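You operate a simulated robot arm through the tools that you are given. There is no shell and no other tool. Be economical: measure what you need, move in short steps, check, and stop when the job is done.

The job below is to be done with a simulated two-armed robot. You get a single attempt, and the scene is never put back.

Task
Wipe up the spill on the dining table top with the yellow cloth and put it back.

Only the result counts: the job must be done as asked and must still hold three seconds after the hand-in. Knocking over, shifting, dropping, spilling or breaking anything else fails it. Flat cloth is picked up by pressing the open fingertips on it (5 to 10 N) and closing them slowly along it; thin cloth reads only 2 to 8 mm in the jaws.

Robot
Two 7-joint arms with two-finger grippers on one trunk, on a base that drives. Base frame: it is fixed to the floor where the robot stands at the start and does not move with it; the origin is under the middle of the robot, x ahead of it, y to its left, z up; the surface under the hand at the start is at about z = 0.75. Lengths are in m, angles in rad, forces in N, time in s.
The left shoulder is at the start at [0.046, 0.162, 1.105], the right one opposite. With the tool pointing down near the work surface each hand reaches from about 0.26 to 0.74 m from the robot's upright axis, wherever it stands, measured 20 degrees to its own side. Payload 2.45 kg a hand.
The tool frame of a hand sits at the grasp point between the pads (the TCP): z along the fingers, y along the line on which they close. The tips reach 0.026 m beyond it. Largest opening 0.096 m; the body of the gripper starts 0.069 m behind the TCP.
Orientation is that of the tool frame in the base frame, as a unit quaternion [x, y, z, w]. With the fingers straight down and closing along the base's y, the tool's x points along the base's -x, its y along +y and its z along -z.

Tools
- The arms move only by the tool drive_tool. It takes "left_rows", "right_rows" or both (then of equal length, played together; a hand with none holds still); each is a list of rows, each an object of numbers (a shift or turn left out is 0, a gripper value left out holds the last): "rx", "ry", "rz": the turn, a rotation vector about the tool's x, y, z in rad; "x", "y", "z": the shift along the tool's x, y, z in m; "jaw": the gripper command, from -1 (shut) to 1 (fully open), values between in proportion. In form: [{"rx": .., "ry": .., "rz": .., "x": .., "y": .., "z": .., "jaw": ..}, ...]. A call has 1 to 10 rows; each row shifts and turns the commanded pose from where the row before left it, along the tool's axes as they then stand. Rows are played at 5 a second. More than 0.05 m and 0.15 rad between two rows, or a gripper value outside its range, and nothing of the call is played. Where a pose cannot be reached the arm comes as near as it can. A force on the tool above 40 N (or 10 N above the force at the start of the call, whichever is more), or a blocked arm, ends the call early, and 0.2 s more pass. Each finger halts on what it meets, pressing with about 34 N; the grip force reading is that of the motor and also rises with nothing between the fingers. The clock runs only during rows and for 0.2 s after the last one: add rows that do not move to give the fingers time. It gives the time, the measured TCP pose, the force on the tool (base axes), the opening and the grip force at its end, in the units of the frame above (readings bear some noise), with the torque about the TCP (base axes, N m) and any sound that the robot's microphone picked up.
- Cameras (640 x 400 px; columns grow to the right, rows downward): "scene" is now at [0.1049, 0.0167, 1.5649]; the picture's right is [0.21, -0.98, -0.00], its down [-0.90, -0.19, -0.38] and it looks along [0.38, 0.08, -0.92] (base axes); focal length 268 px, centre (320, 200). "left" rides on the left gripper at [0.082, -0.003, -0.098] in its tool frame; the picture's right is [0.04, 1.00, 0.00], its down [-0.73, 0.03, -0.68] and it looks along [-0.68, 0.03, 0.73] (tool axes); focal length 256 px, centre (320, 200). "right" rides on the right gripper at [0.082, 0.003, -0.098] in its tool frame; the picture's right is [-0.04, 1.00, 0.00], its down [-0.73, -0.03, -0.68] and it looks along [-0.68, -0.03, 0.73] (tool axes); focal length 256 px, centre (320, 200). There is no depth. A picture from a camera that has moved, and an enlarged one, comes with that camera's place and axes in the base frame and with its lens. The place of the scene camera against the robot may be out by one fixed shift of up to 0.012 m in any direction.
- capture(camera): a new picture of that camera. It takes no simulated time.
- lift_body(by): slides the trunk up (or, below 0, down) by that many m; the arms and the scene camera ride with it, the base frame stays. It gives what a move gives, with no picture.
- base_move(legs): drives the robot by 1 to 6 legs, each [ahead, left, turn to the left] in m, m and rad, along the robot's own axes; the way and the turn of a leg run together, so that a leg with both is an arc; at most 1.5 m and 3.142 rad a leg. The arms and the cameras ride along, it lands a little off, and it stops where it bumps. It gives what a move gives.
- head_to(pan, tilt): turns the head with the scene camera to pan (to the left, within 2.094 rad either way) and tilt (down, from -0.506 to 1.204), counted from straight ahead of the robot. It gives what a move gives.
- close_up(camera, box): a new picture of the part [left, top, right, bottom] of that camera's present view, enlarged. It takes no simulated time.
- hand_in(): hands the job in; it is judged then, once.

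Work in short steps. Places have to be worked out from the pictures, the camera data and where the tool is seen: move nearer, look again, correct. Check each grasp and each placing, and mend what went wrong. You have 120 turns and 88 pictures in all, those below and enlarged ones among them. Open the grippers and draw the arms clear of the work before you hand the job in, unless the task says otherwise; then end with one line.

The tools are called as name(argument=value, ...) on one line, values as JSON. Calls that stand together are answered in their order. drive_tool: Moves the arms, as the interface text tells. Its arguments: {"type":"object","properties":{"left_rows":{"type":"array"},"right_rows":{"type":"array"}},"required":[]} The other tools are called the same way: lift_body (by) slides the trunk up or down; base_move (legs) drives the base; head_to (pan, tilt) turns the head that bears the scene camera; capture (camera) takes a picture; close_up (camera, box) takes an enlarged picture of a part of a camera's view; hand_in () hands the job in.

At the start:

```text
t: 0.0
left_tool_pos: [0.5386, 0.3087, 0.93]
left_orientation: [0.0, 1.0, -0.001, 0.0]
left_force: [1.1, 0.7, -0.3]
left_ft_torque: [-0.02, -0.01, -0.03]
left_width: 0.0959
left_finger_force: 0.1
right_tool_pos: [0.4347, -0.1213, 1.0254]
right_orientation: [0.0, 1.0, -0.001, 0.0]
right_force: [0.1, 0.0, -0.1]
right_ft_torque: [0.01, 0.03, 0.01]
right_width: 0.096
right_finger_force: 0.0
trunk travel left (down, up): [-0.275, 0.292]
robot x, y, heading: [0.0021, 0.0005, 0.002]
head pan, tilt: [0.213, 1.171]
```

scene: 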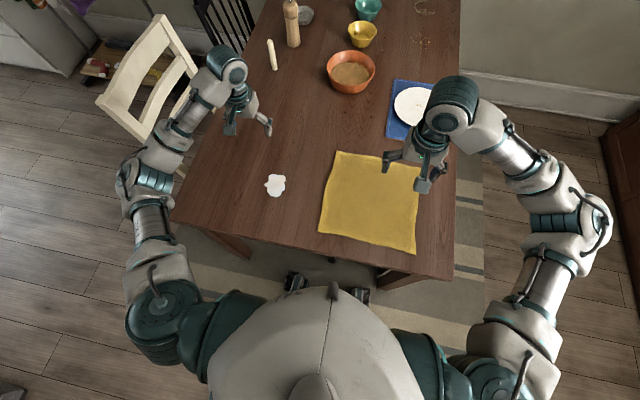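
right: 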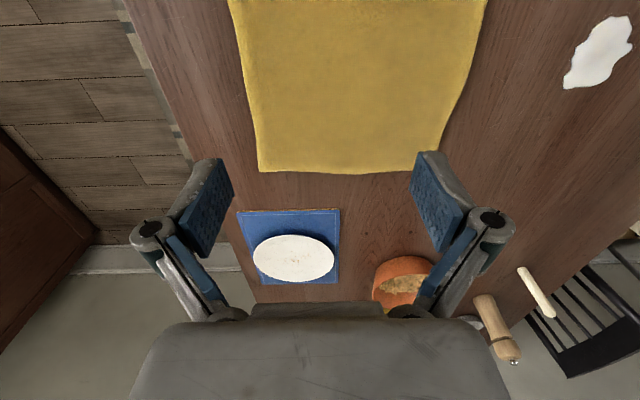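
left: 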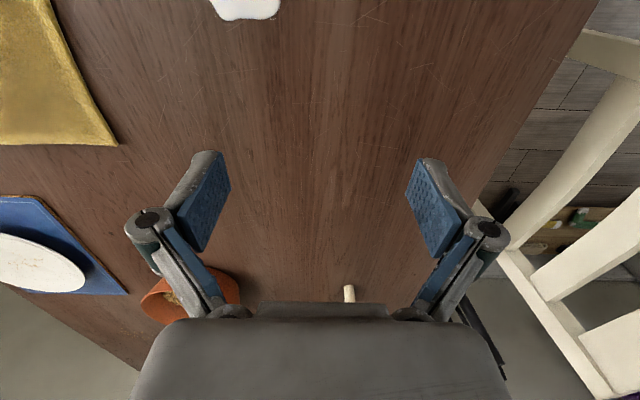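

The spill is at about (0.46, 0.25). The cloth spans roughly x 0.33–0.65, y −0.23–0.07. I'll bring both hands above opposite edges of the cloth, so I can drag it over the spill and pull it back flat.

drive_tool(left_rows=[{"x": 0.01, "y": -0.042, "z": 0.01}, {"x": 0.01, "y": -0.042, "z": 0.01}, {"x": 0.01, "y": -0.042, "z": 0.01}, {"x": 0.01, "y": -0.042, "z": 0.01}, {"x": 0.01, "y": -0.042, "z": 0.01}, {"x": 0.009, "y": -0.042, "z": 0.01}, {"y": -0.037, "z": 0.01}, {}], right_rows=[{"x": -0.007, "y": -0.02, "z": 0.02}, {"x": -0.007, "y": -0.02, "z": 0.025}, {"x": -0.007, "y": -0.02, "z": 0.025}, {"x": -0.007, "y": -0.01, "z": 0.025}, {"x": -0.007, "z": 0.025}, {"x": -0.01, "z": 0.025}, {"z": 0.015}, {}])

capture(camera="scene")

capture(camera="left")

capture(camera="right")

```text
t: 1.8
left_tool_pos: [0.4758, 0.0226, 0.863]
left_orientation: [0.0, 1.0, 0.001, 0.002]
left_force: [0.0, 1.6, -0.3]
left_ft_torque: [-0.02, 0.0, -0.01]
left_width: 0.0958
left_finger_force: 0.0
right_tool_pos: [0.4775, -0.1924, 0.8661]
right_orientation: [0.0, 1.0, 0.0, 0.002]
right_force: [-0.6, 0.2, 0.1]
right_ft_torque: [-0.01, -0.01, 0.01]
right_width: 0.0958
right_finger_force: 0.0
trunk travel left (down, up): [-0.275, 0.292]
robot x, y, heading: [0.0005, -0.0002, -0.003]
head pan, tilt: [0.213, 1.171]
```

```text
84 pictures are left
camera scene: at [0.1046, 0.0121, 1.565], right [0.21, -0.98, 0.0], down [-0.9, -0.19, -0.39], along [0.38, 0.08, -0.92], focal length 268 px, centre (320, 200)
```

scene: 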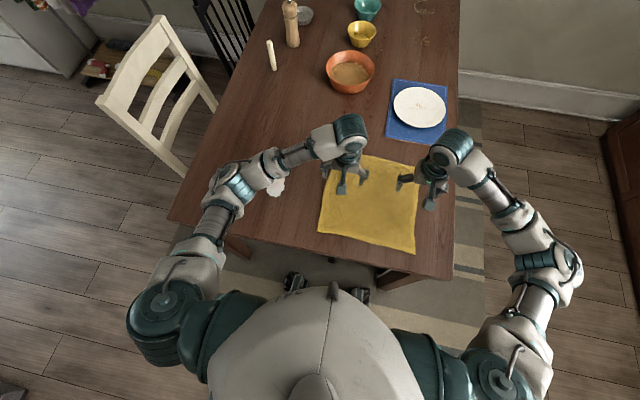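

```text
83 pictures are left
camera left: at [0.3931, 0.0181, 0.9622], right [-0.04, 1.0, 0.0], down [0.73, 0.03, 0.68], along [0.68, 0.03, -0.73], focal length 256 px, centre (320, 200)
```

left: 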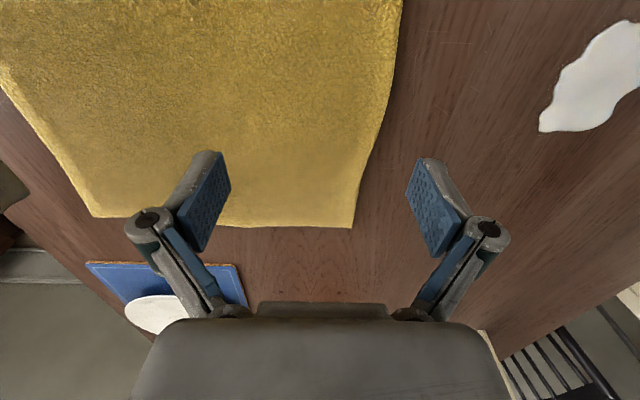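

```text
82 pictures are left
camera right: at [0.3963, -0.1895, 0.9627], right [0.04, 1.0, 0.0], down [0.73, -0.03, 0.68], along [0.68, -0.03, -0.73], focal length 256 px, centre (320, 200)
```

right: 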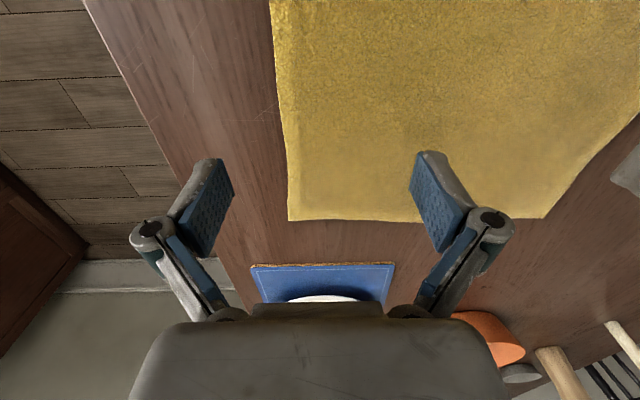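

Left cloth edge reads y≈0.072 and right edge y≈−0.23. I'll set the jaws half open and lower both hands to just above the cloth.

drive_tool(left_rows=[{"y": 0.012, "z": 0.02, "jaw": 0.05}, {"z": 0.02}, {"z": 0.02}, {"z": 0.014}, {}], right_rows=[{"y": -0.001, "z": 0.02, "jaw": 0.05}, {"z": 0.02}, {"z": 0.02}, {"z": 0.017}, {}])

capture(camera="left")

```text
t: 3.0
left_tool_pos: [0.4763, 0.0313, 0.7885]
left_orientation: [0.0, 1.0, 0.002, 0.002]
left_force: [-0.7, -0.5, 0.2]
left_ft_torque: [0.02, 0.02, -0.02]
left_width: 0.0507
left_finger_force: 0.0
right_tool_pos: [0.4776, -0.1933, 0.7888]
right_orientation: [-0.001, 1.0, 0.0, 0.002]
right_force: [-0.2, -0.5, 0.1]
right_ft_torque: [0.0, 0.0, 0.02]
right_width: 0.0506
right_finger_force: 0.0
trunk travel left (down, up): [-0.275, 0.292]
robot x, y, heading: [-0.0011, -0.0005, 0.0]
head pan, tilt: [0.213, 1.171]
```

```text
81 pictures are left
camera left: at [0.3939, 0.0275, 0.8871], right [-0.04, 1.0, 0.0], down [0.73, 0.03, 0.68], along [0.68, 0.03, -0.73], focal length 256 px, centre (320, 200)
```

left: 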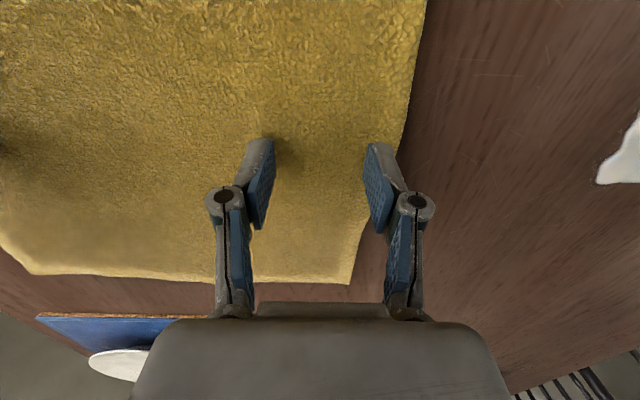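

Both hands are above the cloth with no contact yet. I'll shift the left hand slightly inward and press down gently.

drive_tool(left_rows=[{"y": -0.008}, {"z": 0.006}, {"z": 0.004}, {}], right_rows=[{}, {"z": 0.006}, {"z": 0.004}, {}])

```text
t: 4.0
left_tool_pos: [0.4768, 0.024, 0.7789]
left_orientation: [0.0, 1.0, 0.001, 0.002]
left_force: [1.1, -1.3, 2.2]
left_ft_torque: [-0.01, -0.01, -0.01]
left_width: 0.0506
left_finger_force: 0.5
right_tool_pos: [0.4782, -0.194, 0.7793]
right_orientation: [0.0, 1.0, 0.0, 0.002]
right_force: [-0.2, -0.2, 0.5]
right_ft_torque: [0.01, -0.02, 0.0]
right_width: 0.0503
right_finger_force: 0.1
trunk travel left (down, up): [-0.275, 0.292]
robot x, y, heading: [-0.001, -0.0022, -0.001]
head pan, tilt: [0.213, 1.171]
```

Left is just touching at 2 N and right barely touching. I'll go down a little more.

drive_tool(left_rows=[{"z": 0.002}, {}], right_rows=[{"z": 0.003}, {}])

```text
t: 4.6
left_tool_pos: [0.4766, 0.0238, 0.7777]
left_orientation: [0.0, 1.0, 0.0, 0.003]
left_force: [0.6, -0.7, 10.0]
left_ft_torque: [-0.01, -0.02, -0.01]
left_width: 0.05
left_finger_force: 0.1
right_tool_pos: [0.4772, -0.1939, 0.7789]
right_orientation: [0.001, 1.0, 0.001, 0.002]
right_force: [1.0, 0.7, 3.4]
right_ft_torque: [-0.01, 0.0, 0.0]
right_width: 0.0508
right_finger_force: 0.5
trunk travel left (down, up): [-0.275, 0.292]
robot x, y, heading: [0.0009, -0.0006, -0.002]
head pan, tilt: [0.213, 1.171]
```

Left presses at 10 N and right needs about a millimetre more. Then I'll close both slowly.

drive_tool(left_rows=[{"z": -0.0004}, {"jaw": -0.1}, {"jaw": -0.25}, {"jaw": -0.4}, {"jaw": -0.55}, {"jaw": -0.7}, {"jaw": -0.85}, {"jaw": -1}, {}, {}], right_rows=[{"z": 0.001}, {"jaw": -0.1}, {"jaw": -0.25}, {"jaw": -0.4}, {"jaw": -0.55}, {"jaw": -0.7}, {"jaw": -0.85}, {"jaw": -1}, {}, {}])

capture(camera="left")

capture(camera="right")

```text
t: 6.8
left_tool_pos: [0.4742, 0.0237, 0.7777]
left_orientation: [0.0, 1.0, -0.001, 0.004]
left_force: [-0.6, -15.5, 26.6]
left_ft_torque: [-0.39, 0.0, 0.02]
left_width: 0.0048
left_finger_force: 33.8
right_tool_pos: [0.4756, -0.1928, 0.7787]
right_orientation: [-0.001, 1.0, 0.001, 0.003]
right_force: [0.7, 18.6, 17.8]
right_ft_torque: [0.55, -0.08, 0.0]
right_width: 0.0047
right_finger_force: 33.7
trunk travel left (down, up): [-0.275, 0.292]
robot x, y, heading: [0.0011, -0.0031, 0.001]
head pan, tilt: [0.213, 1.171]
```

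```text
80 pictures are left
camera left: at [0.3925, 0.0207, 0.8767], right [-0.04, 1.0, 0.0], down [0.73, 0.03, 0.68], along [0.68, 0.03, -0.73], focal length 256 px, centre (320, 200)
```

left: 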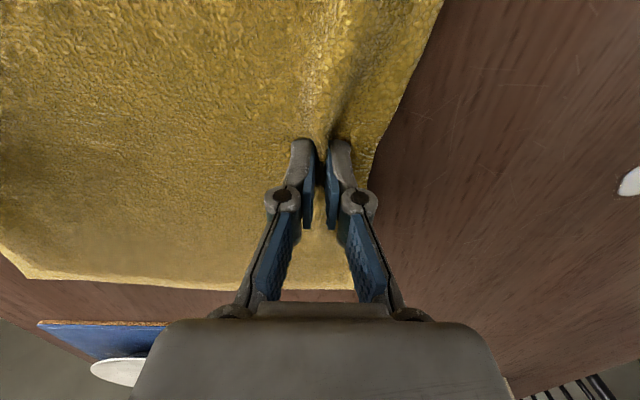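

```text
79 pictures are left
camera right: at [0.3935, -0.1892, 0.8748], right [0.04, 1.0, 0.0], down [0.73, -0.03, 0.68], along [0.68, -0.02, -0.73], focal length 256 px, centre (320, 200)
```

right: 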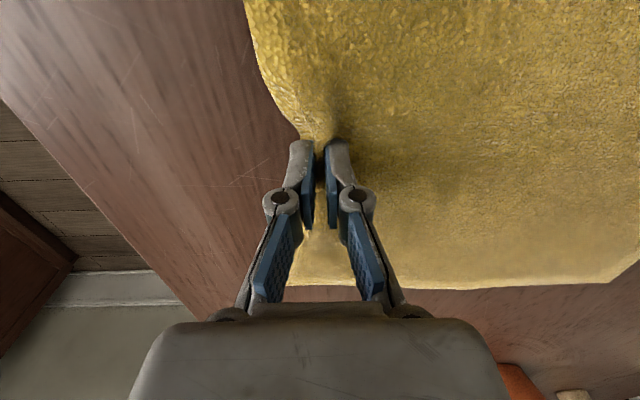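

Both jaws read about 4.8 mm, so both have hold of the cloth. I'll lift slightly, ease the tension and shift both hands left toward the spill.

drive_tool(left_rows=[{"z": -0.01}, {"z": -0.01}, {}], right_rows=[{"z": -0.01, "y": 0.005}, {"z": -0.01, "y": 0.005}, {}])

capture(camera="scene")

```text
t: 7.6
left_tool_pos: [0.4777, 0.0244, 0.7946]
left_orientation: [-0.001, 1.0, 0.001, 0.001]
left_force: [0.6, -5.0, 0.6]
left_ft_torque: [-0.09, -0.02, -0.02]
left_width: 0.0046
left_finger_force: 33.0
right_tool_pos: [0.478, -0.1826, 0.7952]
right_orientation: [0.0, 1.0, -0.001, 0.001]
right_force: [0.5, 5.3, -1.0]
right_ft_torque: [0.16, 0.06, -0.01]
right_width: 0.0049
right_finger_force: 33.7
trunk travel left (down, up): [-0.275, 0.292]
robot x, y, heading: [-0.0017, 0.0009, 0.001]
head pan, tilt: [0.213, 1.171]
```

```text
78 pictures are left
camera scene: at [0.1053, 0.0141, 1.5647], right [0.21, -0.98, 0.0], down [-0.9, -0.19, -0.38], along [0.38, 0.08, -0.92], focal length 268 px, centre (320, 200)
```

scene: 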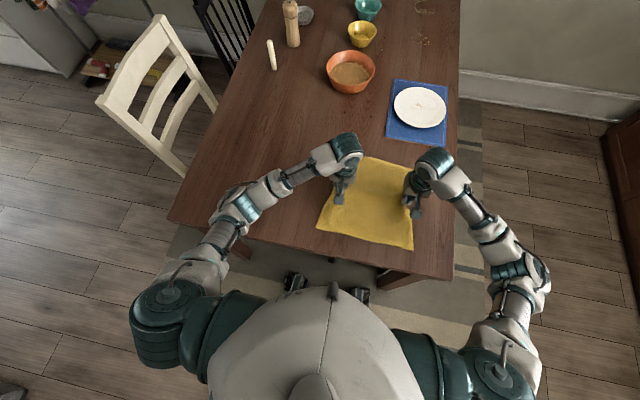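

The cloth is held evenly on both sides. I'll shift both hands 0.226 m left.

drive_tool(left_rows=[{"y": 0.03, "x": 0.003}, {"y": 0.03, "x": 0.003}, {"y": 0.03, "x": 0.003}, {"y": 0.03, "x": 0.003}, {"y": 0.03}, {"y": 0.03}, {"y": 0.03}, {"y": 0.016}, {}], right_rows=[{"y": 0.03, "x": 0.003}, {"y": 0.03, "x": 0.003}, {"y": 0.03, "x": 0.003}, {"y": 0.03, "x": 0.003}, {"y": 0.03}, {"y": 0.03}, {"y": 0.03}, {"y": 0.016}, {}])

capture(camera="scene")

capture(camera="left")

```text
t: 9.6
left_tool_pos: [0.4657, 0.2498, 0.7967]
left_orientation: [-0.001, 1.0, 0.0, 0.002]
left_force: [0.0, -3.3, -0.4]
left_ft_torque: [-0.08, 0.04, 0.0]
left_width: 0.0045
left_finger_force: 33.2
right_tool_pos: [0.4655, 0.0422, 0.7957]
right_orientation: [0.0, 1.0, 0.001, 0.001]
right_force: [0.5, 4.4, -0.4]
right_ft_torque: [0.13, 0.03, 0.03]
right_width: 0.0046
right_finger_force: 33.5
trunk travel left (down, up): [-0.275, 0.292]
robot x, y, heading: [-0.0022, -0.0012, 0.002]
head pan, tilt: [0.213, 1.171]
```

```text
77 pictures are left
camera scene: at [0.1044, 0.0177, 1.5649], right [0.21, -0.98, 0.0], down [-0.9, -0.2, -0.38], along [0.38, 0.08, -0.92], focal length 268 px, centre (320, 200)
```

scene: 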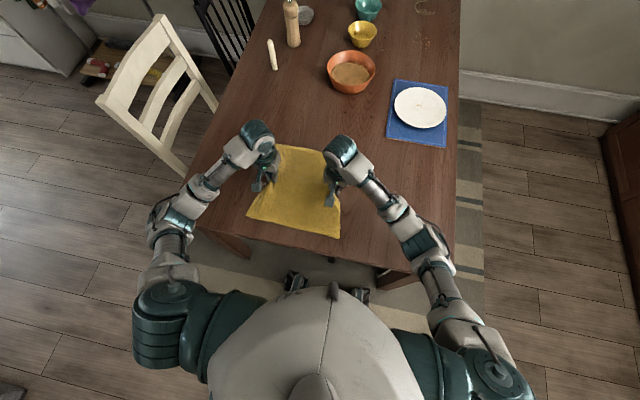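

```text
76 pictures are left
camera left: at [0.384, 0.2468, 0.8955], right [-0.04, 1.0, 0.0], down [0.73, 0.03, 0.68], along [0.68, 0.03, -0.73], focal length 256 px, centre (320, 200)
```

left: 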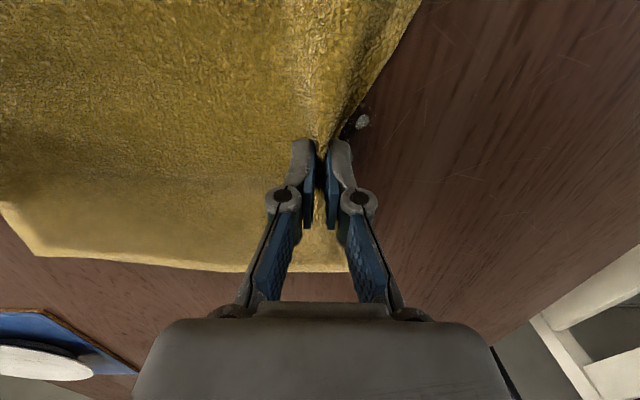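

The cloth is over the spill, with a small rest still showing near (0.454, 0.276). I'll press down lightly with the left hand and shift a little further left.

drive_tool(left_rows=[{"y": 0.02}, {"z": 0.01}, {"z": 0.008}, {}], right_rows=[{"y": 0.02}, {"z": 0.006}, {"z": 0.006}, {}])

```text
t: 10.6
left_tool_pos: [0.4646, 0.2713, 0.7811]
left_orientation: [-0.001, 1.0, 0.0, 0.004]
left_force: [-1.2, 2.9, 21.7]
left_ft_torque: [0.01, 0.16, -0.01]
left_width: 0.0044
left_finger_force: 33.0
right_tool_pos: [0.4649, 0.0622, 0.7853]
right_orientation: [0.0, 1.0, 0.0, 0.002]
right_force: [-0.4, 4.8, -1.4]
right_ft_torque: [0.11, 0.0, 0.02]
right_width: 0.0046
right_finger_force: 33.6
trunk travel left (down, up): [-0.275, 0.292]
robot x, y, heading: [0.0032, -0.0003, 0.001]
head pan, tilt: [0.213, 1.171]
```

Pressing is 22 N, so I'll back off by 1.5 mm and rub in x strips across the spill with both hands moving together.

drive_tool(left_rows=[{"z": -0.0015}, {"x": 0.025}, {"x": 0.02}, {"y": -0.015}, {"x": -0.03}, {"x": -0.03}, {"x": -0.025}, {"y": -0.015}, {"x": 0.03}, {"x": 0.03}], right_rows=[{}, {"x": 0.025}, {"x": 0.02}, {"y": -0.015}, {"x": -0.03}, {"x": -0.03}, {"x": -0.025}, {"y": -0.015}, {"x": 0.03}, {"x": 0.03}])

```text
t: 11.6
left_tool_pos: [0.4195, 0.262, 0.7817]
left_orientation: [-0.001, 1.0, 0.001, 0.004]
left_force: [-1.8, -2.0, 20.3]
left_ft_torque: [-0.23, 0.15, -0.03]
left_width: 0.0044
left_finger_force: 33.0
right_tool_pos: [0.42, 0.0529, 0.7843]
right_orientation: [0.0, 1.0, 0.001, 0.003]
right_force: [-0.1, 5.4, -0.2]
right_ft_torque: [0.18, -0.03, -0.01]
right_width: 0.0046
right_finger_force: 33.0
trunk travel left (down, up): [-0.275, 0.292]
robot x, y, heading: [0.0009, 0.0013, 0.004]
head pan, tilt: [0.213, 1.171]
stopped in row 5 (left hand): the force on the tool passed its limit at 42 N (the readings are from after the stop); the commanded pose is now the measured one
```

The force limit tripped on a row, so I'll rub lighter and slower.

drive_tool(left_rows=[{"z": -0.002}, {"x": -0.02}, {"x": -0.02}, {"x": -0.02}, {"x": -0.02}, {"y": -0.015}, {"x": 0.02}, {"x": 0.02}, {"x": 0.02}, {"x": 0.02}], right_rows=[{}, {"x": -0.02}, {"x": -0.02}, {"x": -0.02}, {"x": -0.02}, {"y": -0.015}, {"x": 0.02}, {"x": 0.02}, {"x": 0.02}, {"x": 0.02}])

```text
t: 13.8
left_tool_pos: [0.4169, 0.2464, 0.7835]
left_orientation: [-0.002, 1.0, 0.002, 0.004]
left_force: [2.1, -7.7, 4.9]
left_ft_torque: [-0.25, -0.03, 0.04]
left_width: 0.0043
left_finger_force: 33.8
right_tool_pos: [0.4182, 0.0369, 0.783]
right_orientation: [0.0, 1.0, 0.002, 0.003]
right_force: [-0.4, 7.2, 0.0]
right_ft_torque: [0.18, 0.02, 0.02]
right_width: 0.0047
right_finger_force: 32.7
trunk travel left (down, up): [-0.275, 0.292]
robot x, y, heading: [-0.0011, 0.0022, 0.002]
head pan, tilt: [0.213, 1.171]
```

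That ran cleanly at about 5 N. I'll press slightly more and do the remaining strips.

drive_tool(left_rows=[{"z": 0.0007, "y": -0.015}, {"x": -0.02}, {"x": -0.02}, {"x": -0.02}, {"x": -0.02}, {"y": -0.015}, {"x": 0.02}, {"x": 0.02}, {"x": 0.02}, {"x": 0.02}], right_rows=[{"y": -0.015}, {"x": -0.02}, {"x": -0.02}, {"x": -0.02}, {"x": -0.02}, {"y": -0.015}, {"x": 0.02}, {"x": 0.02}, {"x": 0.02}, {"x": 0.02}])

drive_tool(left_rows=[{"x": -0.02}, {"x": -0.02}, {"y": 0.02}, {"y": 0.02}, {"y": 0.02}, {"y": 0.02}, {"x": 0.01}, {"y": -0.02}, {"y": -0.02}, {"y": -0.02}], right_rows=[{"x": -0.02}, {"x": -0.02}, {"y": 0.02}, {"y": 0.02}, {"y": 0.02}, {"y": 0.02}, {"x": 0.01}, {"y": -0.02}, {"y": -0.02}, {"y": -0.02}])

capture(camera="left")

capture(camera="scene")

```text
t: 16.0
left_tool_pos: [0.4183, 0.217, 0.7822]
left_orientation: [-0.001, 1.0, 0.002, 0.004]
left_force: [4.3, -7.8, 11.9]
left_ft_torque: [-0.3, -0.09, 0.08]
left_width: 0.0045
left_finger_force: 33.0
right_tool_pos: [0.4173, 0.0047, 0.7854]
right_orientation: [0.0, 1.0, 0.001, 0.004]
right_force: [1.8, 8.3, 0.2]
right_ft_torque: [0.26, 0.0, 0.01]
right_width: 0.0047
right_finger_force: 33.5
trunk travel left (down, up): [-0.275, 0.292]
robot x, y, heading: [-0.0002, -0.0021, 0.001]
head pan, tilt: [0.213, 1.171]
```

```text
t: 18.2
left_tool_pos: [0.4476, 0.235, 0.7834]
left_orientation: [-0.001, 1.0, 0.003, 0.002]
left_force: [-1.3, -3.8, 4.0]
left_ft_torque: [-0.15, 0.0, 0.0]
left_width: 0.0045
left_finger_force: 33.6
right_tool_pos: [0.4489, 0.0245, 0.7849]
right_orientation: [-0.001, 1.0, 0.0, 0.003]
right_force: [0.7, 6.7, 0.2]
right_ft_torque: [0.15, -0.03, 0.02]
right_width: 0.0048
right_finger_force: 33.0
trunk travel left (down, up): [-0.275, 0.292]
robot x, y, heading: [0.0008, 0.0014, 0.005]
head pan, tilt: [0.213, 1.171]
```

```text
75 pictures are left
camera left: at [0.365, 0.2303, 0.8815], right [-0.04, 1.0, 0.01], down [0.73, 0.03, 0.68], along [0.68, 0.03, -0.73], focal length 256 px, centre (320, 200)
```

left: 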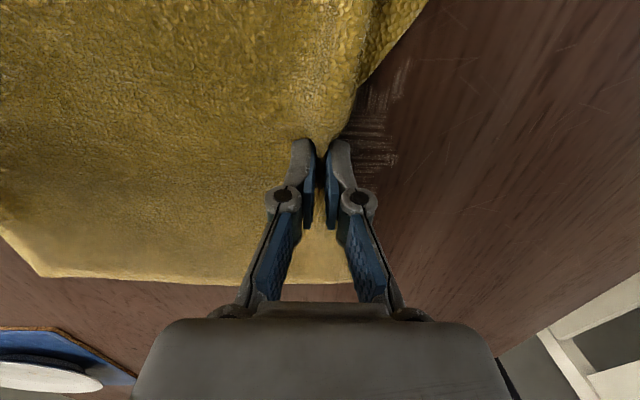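

```text
74 pictures are left
camera scene: at [0.1037, 0.0157, 1.565], right [0.21, -0.98, 0.0], down [-0.9, -0.19, -0.39], along [0.38, 0.08, -0.92], focal length 268 px, centre (320, 200)
```

scene: 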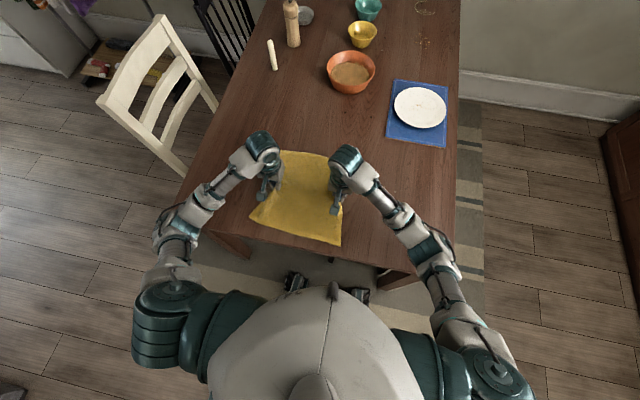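

The wiping works but streaks remain. I'll lift slightly and move aside to see what is left.

drive_tool(left_rows=[{"z": -0.015}, {"y": -0.03}, {"y": -0.03}, {"y": -0.03}, {"y": -0.03}, {}], right_rows=[{"z": -0.015}, {"y": -0.03}, {"y": -0.03}, {"y": -0.03}, {"y": -0.03}, {}])

close_up(camera="scene", box=[200, 130, 360, 230])

capture(camera="left")

```text
t: 19.6
left_tool_pos: [0.4487, 0.1152, 0.7945]
left_orientation: [-0.001, 1.0, 0.003, 0.003]
left_force: [-0.5, -6.4, -0.8]
left_ft_torque: [-0.2, 0.01, -0.01]
left_width: 0.0045
left_finger_force: 33.2
right_tool_pos: [0.4483, -0.0936, 0.7975]
right_orientation: [-0.001, 1.0, 0.001, 0.003]
right_force: [0.3, 6.7, 0.2]
right_ft_torque: [0.2, 0.01, 0.04]
right_width: 0.0048
right_finger_force: 33.3
trunk travel left (down, up): [-0.275, 0.292]
robot x, y, heading: [-0.0005, -0.0017, 0.001]
head pan, tilt: [0.213, 1.171]
```

```text
4.00 times, centred on (280, 180) of scene
camera zoom: at [0.1044, 0.0164, 1.5649], right [0.21, -0.98, 0.0], down [-0.9, -0.19, -0.38], along [0.38, 0.08, -0.92], focal length 1073 px, centre (480, 280)
```

zoom: 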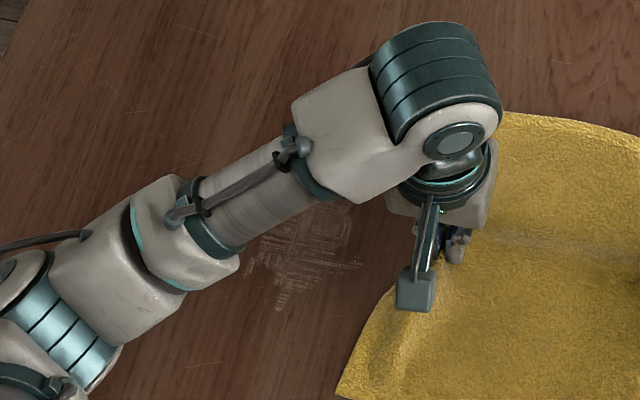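

```text
72 pictures are left
camera left: at [0.3664, 0.1118, 0.8937], right [-0.04, 1.0, 0.01], down [0.73, 0.03, 0.68], along [0.68, 0.03, -0.73], focal length 256 px, centre (320, 200)
```

left: 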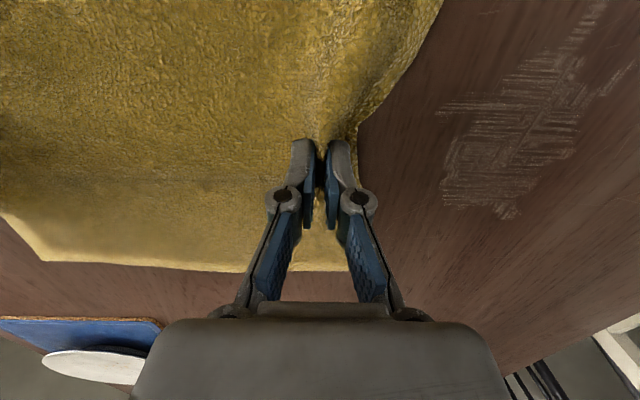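

Remaining streaks span x 0.38–0.515, y 0.18–0.285. I'll go back to (0.375, 0.185), press and rub more strips.

drive_tool(left_rows=[{"x": 0.025, "y": 0.025}, {"x": 0.025, "y": 0.025}, {"x": 0.024, "y": 0.018}, {"z": 0.01}, {"z": 0.002}, {}], right_rows=[{"x": 0.025, "y": 0.025}, {"x": 0.025, "y": 0.025}, {"x": 0.024, "y": 0.018}, {"z": 0.01}, {"z": 0.002}, {}])

```text
t: 21.0
left_tool_pos: [0.375, 0.1834, 0.7837]
left_orientation: [0.0, 1.0, 0.002, 0.002]
left_force: [-1.0, -8.9, 6.4]
left_ft_torque: [-0.23, 0.02, -0.02]
left_width: 0.0044
left_finger_force: 33.1
right_tool_pos: [0.3744, -0.0247, 0.7867]
right_orientation: [-0.001, 1.0, 0.001, 0.003]
right_force: [-0.5, 7.1, 2.8]
right_ft_torque: [0.19, 0.02, 0.03]
right_width: 0.0046
right_finger_force: 33.3
trunk travel left (down, up): [-0.275, 0.292]
robot x, y, heading: [-0.0003, -0.0006, -0.004]
head pan, tilt: [0.213, 1.171]
```

Contact is 6 N; I'll press slightly more and sweep x strips of 0.145 m.

drive_tool(left_rows=[{"z": 0.0006}, {"x": -0.036}, {"x": -0.036}, {"x": -0.036}, {"x": -0.036}, {"y": 0.018}, {"x": 0.036}, {"x": 0.036}, {"x": 0.036}, {"x": 0.036}], right_rows=[{}, {"x": -0.036}, {"x": -0.036}, {"x": -0.036}, {"x": -0.036}, {"y": 0.018}, {"x": 0.036}, {"x": 0.036}, {"x": 0.036}, {"x": 0.036}])

drive_tool(left_rows=[{"y": 0.018}, {"x": -0.036}, {"x": -0.036}, {"x": -0.036}, {"x": -0.036}, {"y": 0.018}, {"x": 0.036}, {"x": 0.036}, {"x": 0.036}, {"x": 0.036}], right_rows=[{"y": 0.018}, {"x": -0.036}, {"x": -0.036}, {"x": -0.036}, {"x": -0.036}, {"y": 0.018}, {"x": 0.036}, {"x": 0.036}, {"x": 0.036}, {"x": 0.036}])

drive_tool(left_rows=[{"y": 0.018}, {"x": -0.036}, {"x": -0.036}, {"x": -0.036}, {"x": -0.036}, {"y": 0.018}, {"x": 0.036}, {"x": 0.036}, {"x": 0.036}, {"x": 0.036}], right_rows=[{"y": 0.018}, {"x": -0.036}, {"x": -0.036}, {"x": -0.036}, {"x": -0.036}, {"y": 0.018}, {"x": 0.036}, {"x": 0.036}, {"x": 0.036}, {"x": 0.036}])

```text
t: 23.2
left_tool_pos: [0.3743, 0.2032, 0.7852]
left_orientation: [-0.002, 1.0, 0.003, 0.003]
left_force: [0.7, -9.9, 3.4]
left_ft_torque: [-0.34, -0.04, 0.04]
left_width: 0.0047
left_finger_force: 33.6
right_tool_pos: [0.373, -0.0092, 0.7875]
right_orientation: [0.0, 1.0, 0.0, 0.004]
right_force: [0.0, 9.7, 1.4]
right_ft_torque: [0.25, -0.02, 0.02]
right_width: 0.0048
right_finger_force: 33.7
trunk travel left (down, up): [-0.275, 0.292]
robot x, y, heading: [0.0023, 0.0001, -0.0]
head pan, tilt: [0.213, 1.171]
```

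```text
t: 25.4
left_tool_pos: [0.374, 0.2381, 0.784]
left_orientation: [-0.002, 1.0, 0.002, 0.004]
left_force: [2.0, -11.5, 5.4]
left_ft_torque: [-0.34, -0.06, 0.02]
left_width: 0.0047
left_finger_force: 33.9
right_tool_pos: [0.3728, 0.0269, 0.7862]
right_orientation: [0.0, 1.0, 0.0, 0.003]
right_force: [0.1, 7.9, 0.3]
right_ft_torque: [0.26, 0.01, 0.06]
right_width: 0.0046
right_finger_force: 32.9
trunk travel left (down, up): [-0.275, 0.292]
robot x, y, heading: [-0.0006, 0.0026, 0.002]
head pan, tilt: [0.213, 1.171]
```

```text
t: 27.6
left_tool_pos: [0.3743, 0.2731, 0.7848]
left_orientation: [-0.001, 1.0, 0.001, 0.002]
left_force: [1.3, -8.2, 2.2]
left_ft_torque: [-0.2, -0.02, 0.0]
left_width: 0.0048
left_finger_force: 32.9
right_tool_pos: [0.3751, 0.062, 0.7871]
right_orientation: [-0.001, 1.0, 0.0, 0.003]
right_force: [0.5, 6.7, 0.8]
right_ft_torque: [0.2, -0.02, 0.04]
right_width: 0.0048
right_finger_force: 34.2
trunk travel left (down, up): [-0.275, 0.292]
robot x, y, heading: [-0.0002, 0.0037, 0.0]
head pan, tilt: [0.213, 1.171]
```

Pressure fell to 2–5 N. I'll press 1.5 mm deeper and sweep back in y strips.

drive_tool(left_rows=[{"z": 0.0015}, {"y": 0.01}, {"y": -0.035}, {"y": -0.035}, {"y": -0.035}, {"x": -0.018}, {"y": 0.035}, {"y": 0.035}, {"y": 0.035}, {"x": -0.018}], right_rows=[{}, {"y": 0.01}, {"y": -0.035}, {"y": -0.035}, {"y": -0.035}, {"x": -0.018}, {"y": 0.035}, {"y": 0.035}, {"y": 0.035}, {"x": -0.018}])

drive_tool(left_rows=[{"y": -0.035}, {"y": -0.035}, {"y": -0.035}, {"x": -0.018}, {"y": 0.035}, {"y": 0.035}, {"y": 0.035}, {"x": -0.018}], right_rows=[{"y": -0.035}, {"y": -0.035}, {"y": -0.035}, {"x": -0.018}, {"y": 0.035}, {"y": 0.035}, {"y": 0.035}, {"x": -0.018}])

drive_tool(left_rows=[{"y": -0.035}, {"y": -0.035}, {"y": -0.035}, {"x": -0.018}, {"y": 0.035}, {"y": 0.035}, {"y": 0.035}, {"x": -0.018}], right_rows=[{"y": -0.035}, {"y": -0.035}, {"y": -0.035}, {"x": -0.018}, {"y": 0.035}, {"y": 0.035}, {"y": 0.035}, {"x": -0.018}])

```text
t: 29.8
left_tool_pos: [0.4102, 0.2836, 0.7821]
left_orientation: [-0.002, 1.0, 0.003, 0.001]
left_force: [-1.1, -6.2, 5.1]
left_ft_torque: [-0.21, 0.08, -0.01]
left_width: 0.0043
left_finger_force: 33.1
right_tool_pos: [0.4106, 0.0732, 0.788]
right_orientation: [-0.001, 1.0, 0.001, 0.002]
right_force: [-0.5, 9.0, -0.9]
right_ft_torque: [0.24, 0.05, 0.02]
right_width: 0.0049
right_finger_force: 33.6
trunk travel left (down, up): [-0.275, 0.292]
robot x, y, heading: [0.0008, -0.0035, 0.003]
head pan, tilt: [0.213, 1.171]
```

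```text
t: 31.6
left_tool_pos: [0.4477, 0.2817, 0.7832]
left_orientation: [-0.001, 1.0, 0.004, 0.003]
left_force: [-3.5, -3.8, 9.4]
left_ft_torque: [-0.1, 0.15, 0.0]
left_width: 0.0043
left_finger_force: 33.2
right_tool_pos: [0.4463, 0.0725, 0.7875]
right_orientation: [-0.001, 1.0, 0.002, 0.003]
right_force: [0.7, 6.6, 0.6]
right_ft_torque: [0.16, 0.03, 0.03]
right_width: 0.0048
right_finger_force: 33.6
trunk travel left (down, up): [-0.275, 0.292]
robot x, y, heading: [0.0005, -0.0002, -0.003]
head pan, tilt: [0.213, 1.171]
```

```text
t: 33.4
left_tool_pos: [0.4825, 0.2848, 0.783]
left_orientation: [-0.002, 1.0, 0.004, 0.002]
left_force: [-1.4, -7.1, 5.1]
left_ft_torque: [-0.19, 0.05, -0.01]
left_width: 0.0047
left_finger_force: 32.7
right_tool_pos: [0.4846, 0.0739, 0.7873]
right_orientation: [-0.001, 1.0, 0.001, 0.001]
right_force: [0.8, 8.7, 0.2]
right_ft_torque: [0.3, 0.05, 0.03]
right_width: 0.005
right_finger_force: 33.9
trunk travel left (down, up): [-0.275, 0.292]
robot x, y, heading: [0.0014, -0.0032, -0.0]
head pan, tilt: [0.213, 1.171]
```

Two more strips, then I'll lift, move aside and look.

drive_tool(left_rows=[{"y": -0.035}, {"y": -0.035}, {"y": -0.035}, {"x": -0.018}, {"y": 0.035}, {"y": 0.035}, {"y": 0.035}, {"x": -0.014}, {"y": -0.035}, {"y": -0.035}], right_rows=[{"y": -0.035}, {"y": -0.035}, {"y": -0.035}, {"x": -0.018}, {"y": 0.035}, {"y": 0.035}, {"y": 0.035}, {"x": -0.014}, {"y": -0.035}, {"y": -0.035}])

drive_tool(left_rows=[{"z": -0.014, "y": -0.02}, {"y": -0.03}, {"y": -0.03}, {"y": -0.03}, {"x": 0.02}, {"x": 0.02}, {}], right_rows=[{"z": -0.01, "y": -0.02}, {"y": -0.03}, {"y": -0.03}, {"y": -0.03}, {"x": 0.02}, {"x": 0.02}, {}])

capture(camera="left")

close_up(camera="scene", box=[200, 130, 360, 230])

```text
t: 35.6
left_tool_pos: [0.5142, 0.212, 0.7827]
left_orientation: [-0.002, 1.0, 0.005, 0.002]
left_force: [0.1, -5.6, 4.7]
left_ft_torque: [-0.14, 0.02, -0.03]
left_width: 0.0044
left_finger_force: 34.1
right_tool_pos: [0.5166, 0.0025, 0.7897]
right_orientation: [0.0, 1.0, 0.001, 0.002]
right_force: [-0.3, 8.5, -0.2]
right_ft_torque: [0.22, 0.04, 0.04]
right_width: 0.0048
right_finger_force: 33.6
trunk travel left (down, up): [-0.275, 0.292]
robot x, y, heading: [0.0014, -0.0002, 0.001]
head pan, tilt: [0.213, 1.171]
```

```text
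t: 37.2
left_tool_pos: [0.4751, 0.1044, 0.796]
left_orientation: [-0.001, 1.0, 0.003, 0.002]
left_force: [-0.5, -9.4, 0.4]
left_ft_torque: [-0.22, 0.01, 0.02]
left_width: 0.0048
left_finger_force: 33.4
right_tool_pos: [0.4753, -0.1072, 0.7973]
right_orientation: [0.0, 1.0, 0.0, 0.003]
right_force: [-0.1, 8.8, -0.5]
right_ft_torque: [0.24, 0.02, -0.02]
right_width: 0.0046
right_finger_force: 33.3
trunk travel left (down, up): [-0.275, 0.292]
robot x, y, heading: [0.0018, 0.0005, -0.001]
head pan, tilt: [0.213, 1.171]
```

```text
71 pictures are left
camera left: at [0.3929, 0.1004, 0.8949], right [-0.04, 1.0, 0.01], down [0.73, 0.03, 0.68], along [0.68, 0.03, -0.73], focal length 256 px, centre (320, 200)
```

left: 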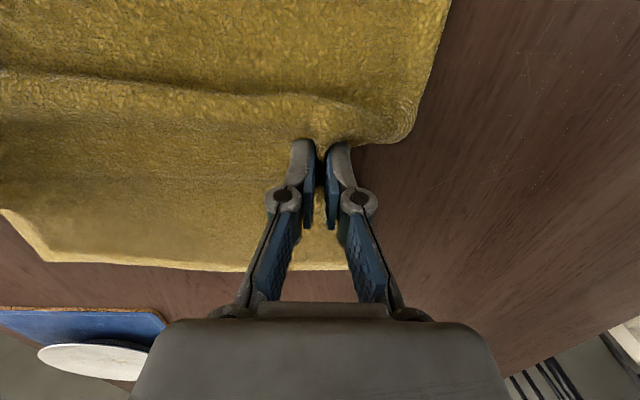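

```text
4.00 times, centred on (280, 180) of scene
camera zoom: at [0.1053, 0.015, 1.5648], right [0.21, -0.98, 0.0], down [-0.9, -0.19, -0.38], along [0.38, 0.08, -0.92], focal length 1073 px, centre (480, 280)
```

zoom: 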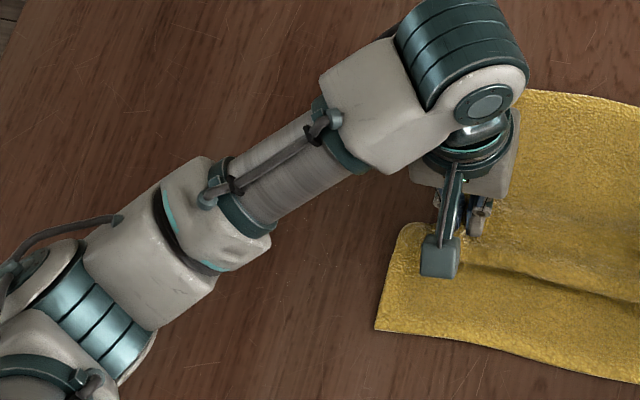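

The table looks nearly clean. I'll zoom in for leftover traces.

close_up(camera="left", box=[400, 0, 640, 150])

close_up(camera="left", box=[400, 120, 640, 270])

```text
2.67 times, centred on (520, 75) of left
camera zoom: at [0.3929, 0.1004, 0.8949], right [-0.04, 1.0, 0.01], down [0.73, 0.03, 0.68], along [0.68, 0.03, -0.73], focal length 683 px, centre (-213, 533)
```

zoom: 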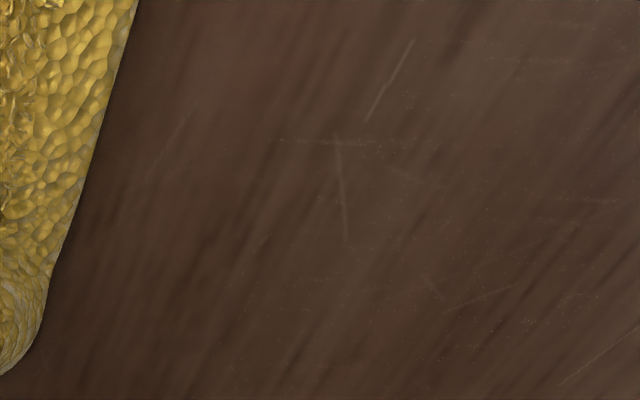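

```text
2.67 times, centred on (520, 195) of left
camera zoom: at [0.3929, 0.1004, 0.8949], right [-0.04, 1.0, 0.01], down [0.73, 0.03, 0.68], along [0.68, 0.03, -0.73], focal length 683 px, centre (-213, 213)
```

zoom: 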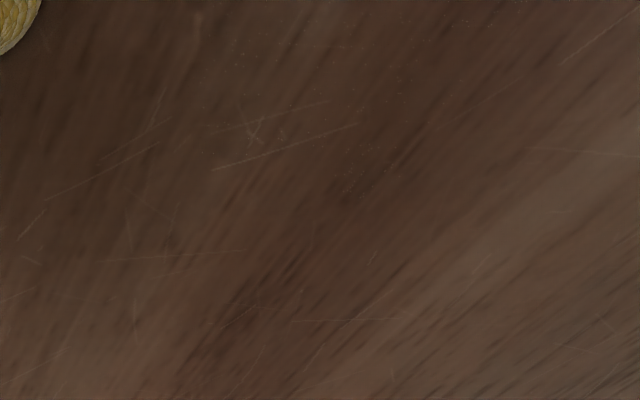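

Only tiny specks remain. I'll do one more finishing pass, offset from the previous strips.

drive_tool(left_rows=[{"x": 0.03, "y": 0.03}, {"x": 0.03, "y": 0.03}, {"x": 0.03, "y": 0.015}, {"z": 0.01}, {"z": 0.003}, {}], right_rows=[{"x": 0.03, "y": 0.03}, {"x": 0.03, "y": 0.03}, {"x": 0.03, "y": 0.015}, {"z": 0.008}, {}, {}])

```text
t: 38.6
left_tool_pos: [0.3848, 0.1786, 0.7839]
left_orientation: [-0.001, 1.0, 0.0, 0.004]
left_force: [-0.3, -14.4, 17.4]
left_ft_torque: [-0.38, 0.08, 0.02]
left_width: 0.0047
left_finger_force: 33.3
right_tool_pos: [0.3861, -0.0317, 0.7896]
right_orientation: [-0.001, 1.0, 0.001, 0.004]
right_force: [-0.4, 7.3, 1.2]
right_ft_torque: [0.19, 0.03, 0.0]
right_width: 0.0047
right_finger_force: 33.5
trunk travel left (down, up): [-0.275, 0.292]
robot x, y, heading: [-0.0004, -0.0001, -0.002]
head pan, tilt: [0.213, 1.171]
```

Contact at 17 N is a bit strong, so I'll ease 0.5 mm and sweep y strips.

drive_tool(left_rows=[{"z": -0.0005}, {"y": 0.037}, {"y": 0.037}, {"y": 0.037}, {"x": -0.016}, {"y": -0.037}, {"y": -0.037}, {"y": -0.037}, {"x": -0.016}], right_rows=[{}, {"y": 0.037}, {"y": 0.037}, {"y": 0.037}, {"x": -0.016}, {"y": -0.037}, {"y": -0.037}, {"y": -0.037}, {"x": -0.016}])

drive_tool(left_rows=[{"y": 0.037}, {"y": 0.037}, {"y": 0.037}, {"x": -0.016}, {"y": -0.037}, {"y": -0.037}, {"y": -0.037}, {"x": -0.016}], right_rows=[{"y": 0.037}, {"y": 0.037}, {"y": 0.037}, {"x": -0.016}, {"y": -0.037}, {"y": -0.037}, {"y": -0.037}, {"x": -0.016}])

drive_tool(left_rows=[{"y": 0.037}, {"y": 0.037}, {"y": 0.037}, {"x": -0.016}, {"y": -0.037}, {"y": -0.037}, {"y": -0.037}, {"x": -0.016}], right_rows=[{"y": 0.037}, {"y": 0.037}, {"y": 0.037}, {"x": -0.016}, {"y": -0.037}, {"y": -0.037}, {"y": -0.037}, {"x": -0.016}])

drive_tool(left_rows=[{"y": 0.037}, {"y": 0.037}, {"y": 0.037}, {"x": -0.016}, {"y": -0.037}, {"y": -0.037}, {"y": -0.037}, {"x": -0.016}], right_rows=[{"y": 0.037}, {"y": 0.037}, {"y": 0.037}, {"x": -0.016}, {"y": -0.037}, {"y": -0.037}, {"y": -0.037}, {"x": -0.016}])

```text
t: 40.6
left_tool_pos: [0.4165, 0.1762, 0.7828]
left_orientation: [-0.002, 1.0, 0.003, 0.002]
left_force: [-3.0, -8.2, 9.3]
left_ft_torque: [-0.19, 0.14, 0.01]
left_width: 0.0046
left_finger_force: 33.5
right_tool_pos: [0.4182, -0.032, 0.7889]
right_orientation: [-0.001, 1.0, 0.0, 0.002]
right_force: [-0.9, 6.1, 1.6]
right_ft_torque: [0.18, 0.03, -0.03]
right_width: 0.005
right_finger_force: 33.1
trunk travel left (down, up): [-0.275, 0.292]
robot x, y, heading: [-0.0031, 0.0025, 0.001]
head pan, tilt: [0.213, 1.171]
```

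```text
t: 42.4
left_tool_pos: [0.4474, 0.1796, 0.7837]
left_orientation: [-0.001, 1.0, 0.002, 0.002]
left_force: [-2.7, -10.2, 10.0]
left_ft_torque: [-0.25, 0.12, 0.04]
left_width: 0.0048
left_finger_force: 32.7
right_tool_pos: [0.4483, -0.0307, 0.7891]
right_orientation: [-0.001, 1.0, 0.002, 0.003]
right_force: [-0.5, 8.5, 1.6]
right_ft_torque: [0.17, 0.02, -0.01]
right_width: 0.0048
right_finger_force: 33.2
trunk travel left (down, up): [-0.275, 0.292]
robot x, y, heading: [0.0002, 0.0021, 0.005]
head pan, tilt: [0.213, 1.171]
```

```text
t: 44.2
left_tool_pos: [0.4783, 0.1777, 0.784]
left_orientation: [0.001, 1.0, 0.002, 0.003]
left_force: [-4.7, -9.5, 18.5]
left_ft_torque: [-0.31, 0.25, 0.01]
left_width: 0.0044
left_finger_force: 33.3
right_tool_pos: [0.481, -0.0311, 0.7905]
right_orientation: [-0.002, 1.0, 0.002, 0.003]
right_force: [-0.6, 7.1, 1.0]
right_ft_torque: [0.16, 0.02, 0.0]
right_width: 0.0046
right_finger_force: 33.6
trunk travel left (down, up): [-0.275, 0.292]
robot x, y, heading: [-0.0013, 0.0005, 0.003]
head pan, tilt: [0.213, 1.171]
```

```text
t: 46.0
left_tool_pos: [0.5136, 0.1791, 0.7855]
left_orientation: [-0.001, 1.0, 0.001, 0.003]
left_force: [0.2, -7.6, 1.0]
left_ft_torque: [-0.2, 0.03, -0.01]
left_width: 0.0045
left_finger_force: 33.3
right_tool_pos: [0.5152, -0.0316, 0.7913]
right_orientation: [0.0, 1.0, 0.001, 0.002]
right_force: [-0.2, 6.3, 0.8]
right_ft_torque: [0.14, 0.01, 0.01]
right_width: 0.0047
right_finger_force: 33.3
trunk travel left (down, up): [-0.275, 0.292]
robot x, y, heading: [-0.0004, -0.0028, -0.003]
head pan, tilt: [0.213, 1.171]
```

Finishing pass done. I'll lift slightly and carry the cloth back to its original place.

drive_tool(left_rows=[{"z": -0.014}, {"y": -0.03, "x": 0.01}, {"y": -0.03, "x": 0.01}, {"y": -0.03, "x": 0.01}, {"y": -0.03, "x": 0.007}, {"y": -0.035}, {}], right_rows=[{"z": -0.009}, {"y": -0.03, "x": 0.01}, {"y": -0.03, "x": 0.01}, {"y": -0.03, "x": 0.01}, {"y": -0.03, "x": 0.007}, {"y": -0.037}, {}])

capture(camera="scene")

capture(camera="left")

capture(camera="right")

```text
t: 47.6
left_tool_pos: [0.478, 0.0222, 0.7975]
left_orientation: [-0.001, 1.0, 0.003, 0.003]
left_force: [-1.4, -9.4, -0.3]
left_ft_torque: [-0.18, 0.0, 0.0]
left_width: 0.0046
left_finger_force: 33.0
right_tool_pos: [0.4772, -0.1897, 0.8005]
right_orientation: [-0.001, 1.0, 0.001, 0.002]
right_force: [-0.3, 8.9, -0.4]
right_ft_torque: [0.26, -0.01, 0.04]
right_width: 0.0048
right_finger_force: 33.1
trunk travel left (down, up): [-0.275, 0.292]
robot x, y, heading: [-0.0024, 0.0024, 0.002]
head pan, tilt: [0.213, 1.171]
```

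```text
67 pictures are left
camera scene: at [0.1048, 0.0107, 1.5649], right [0.21, -0.98, 0.0], down [-0.9, -0.19, -0.39], along [0.38, 0.08, -0.92], focal length 268 px, centre (320, 200)
```

scene: 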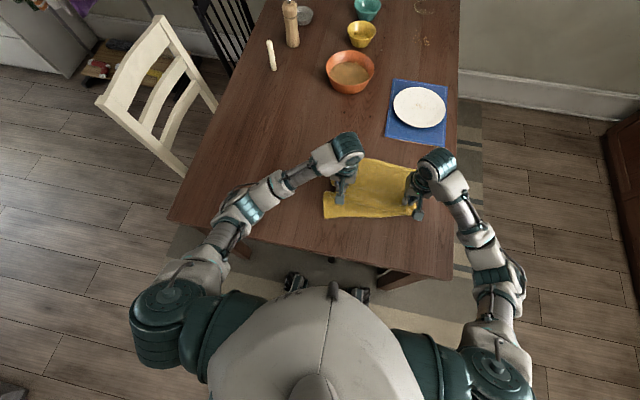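

```text
66 pictures are left
camera left: at [0.3951, 0.0177, 0.8965], right [-0.04, 1.0, 0.01], down [0.73, 0.03, 0.68], along [0.68, 0.03, -0.73], focal length 256 px, centre (320, 200)
```

left: 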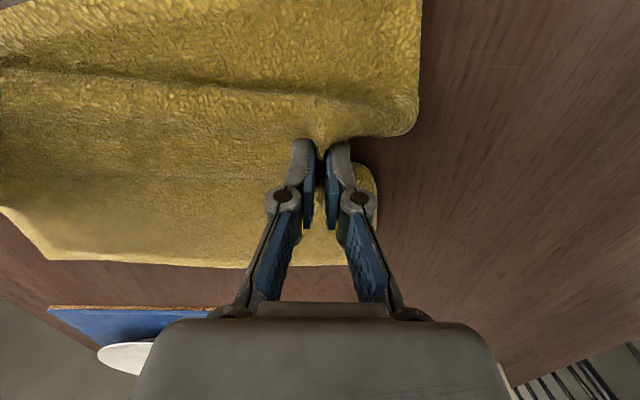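

```text
65 pictures are left
camera right: at [0.3938, -0.1865, 0.8961], right [0.04, 1.0, 0.0], down [0.73, -0.03, 0.68], along [0.68, -0.02, -0.73], focal length 256 px, centre (320, 200)
```

right: 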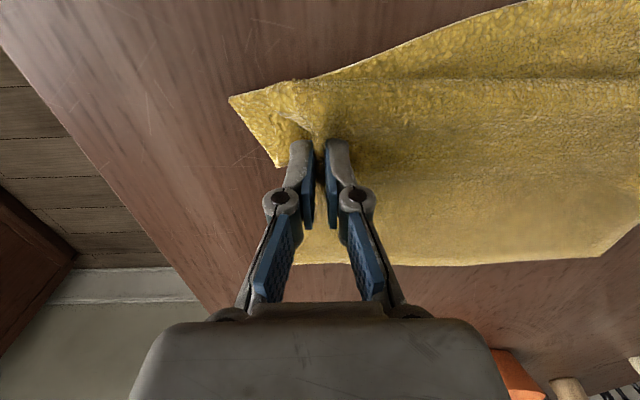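

The table is clean, but the near part of the cloth has folded under. I'll set it down and release, then regrip at the flat far corners to hang the cloth and lay it out again.

drive_tool(left_rows=[{"z": 0.01, "y": -0.003}, {"jaw": -0.6}, {"jaw": -0.2}, {}, {"z": -0.03}, {"z": -0.04}, {}], right_rows=[{"z": 0.012, "y": 0.003}, {"jaw": -0.6}, {"jaw": -0.2}, {}, {"z": -0.03}, {"z": -0.04}, {}])

capture(camera="left")

capture(camera="right")

```text
t: 49.2
left_tool_pos: [0.477, 0.0196, 0.8581]
left_orientation: [-0.002, 1.0, 0.004, 0.002]
left_force: [-0.2, -0.1, -0.1]
left_ft_torque: [0.0, -0.01, -0.01]
left_width: 0.0381
left_finger_force: 0.1
right_tool_pos: [0.4771, -0.1863, 0.8586]
right_orientation: [-0.001, 1.0, 0.002, 0.002]
right_force: [-0.6, -0.6, 0.1]
right_ft_torque: [0.01, 0.01, -0.02]
right_width: 0.0385
right_finger_force: 0.0
trunk travel left (down, up): [-0.275, 0.292]
robot x, y, heading: [0.0013, -0.0024, -0.006]
head pan, tilt: [0.213, 1.171]
```

```text
64 pictures are left
camera left: at [0.3941, 0.0155, 0.9555], right [-0.04, 1.0, 0.01], down [0.73, 0.03, 0.68], along [0.68, 0.03, -0.73], focal length 256 px, centre (320, 200)
```

left: 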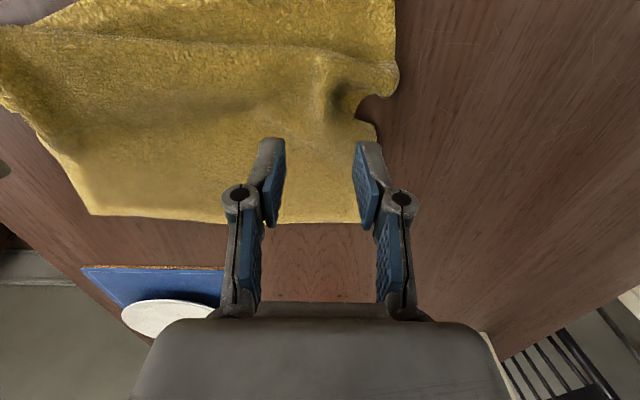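

```text
63 pictures are left
camera right: at [0.395, -0.1826, 0.9556], right [0.04, 1.0, 0.0], down [0.73, -0.03, 0.68], along [0.68, -0.02, -0.73], focal length 256 px, centre (320, 200)
```

right: 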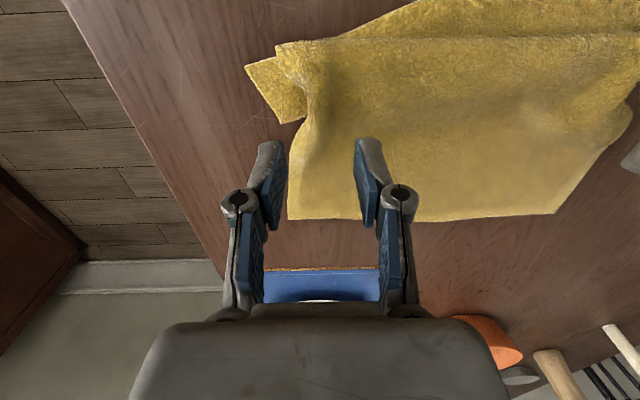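

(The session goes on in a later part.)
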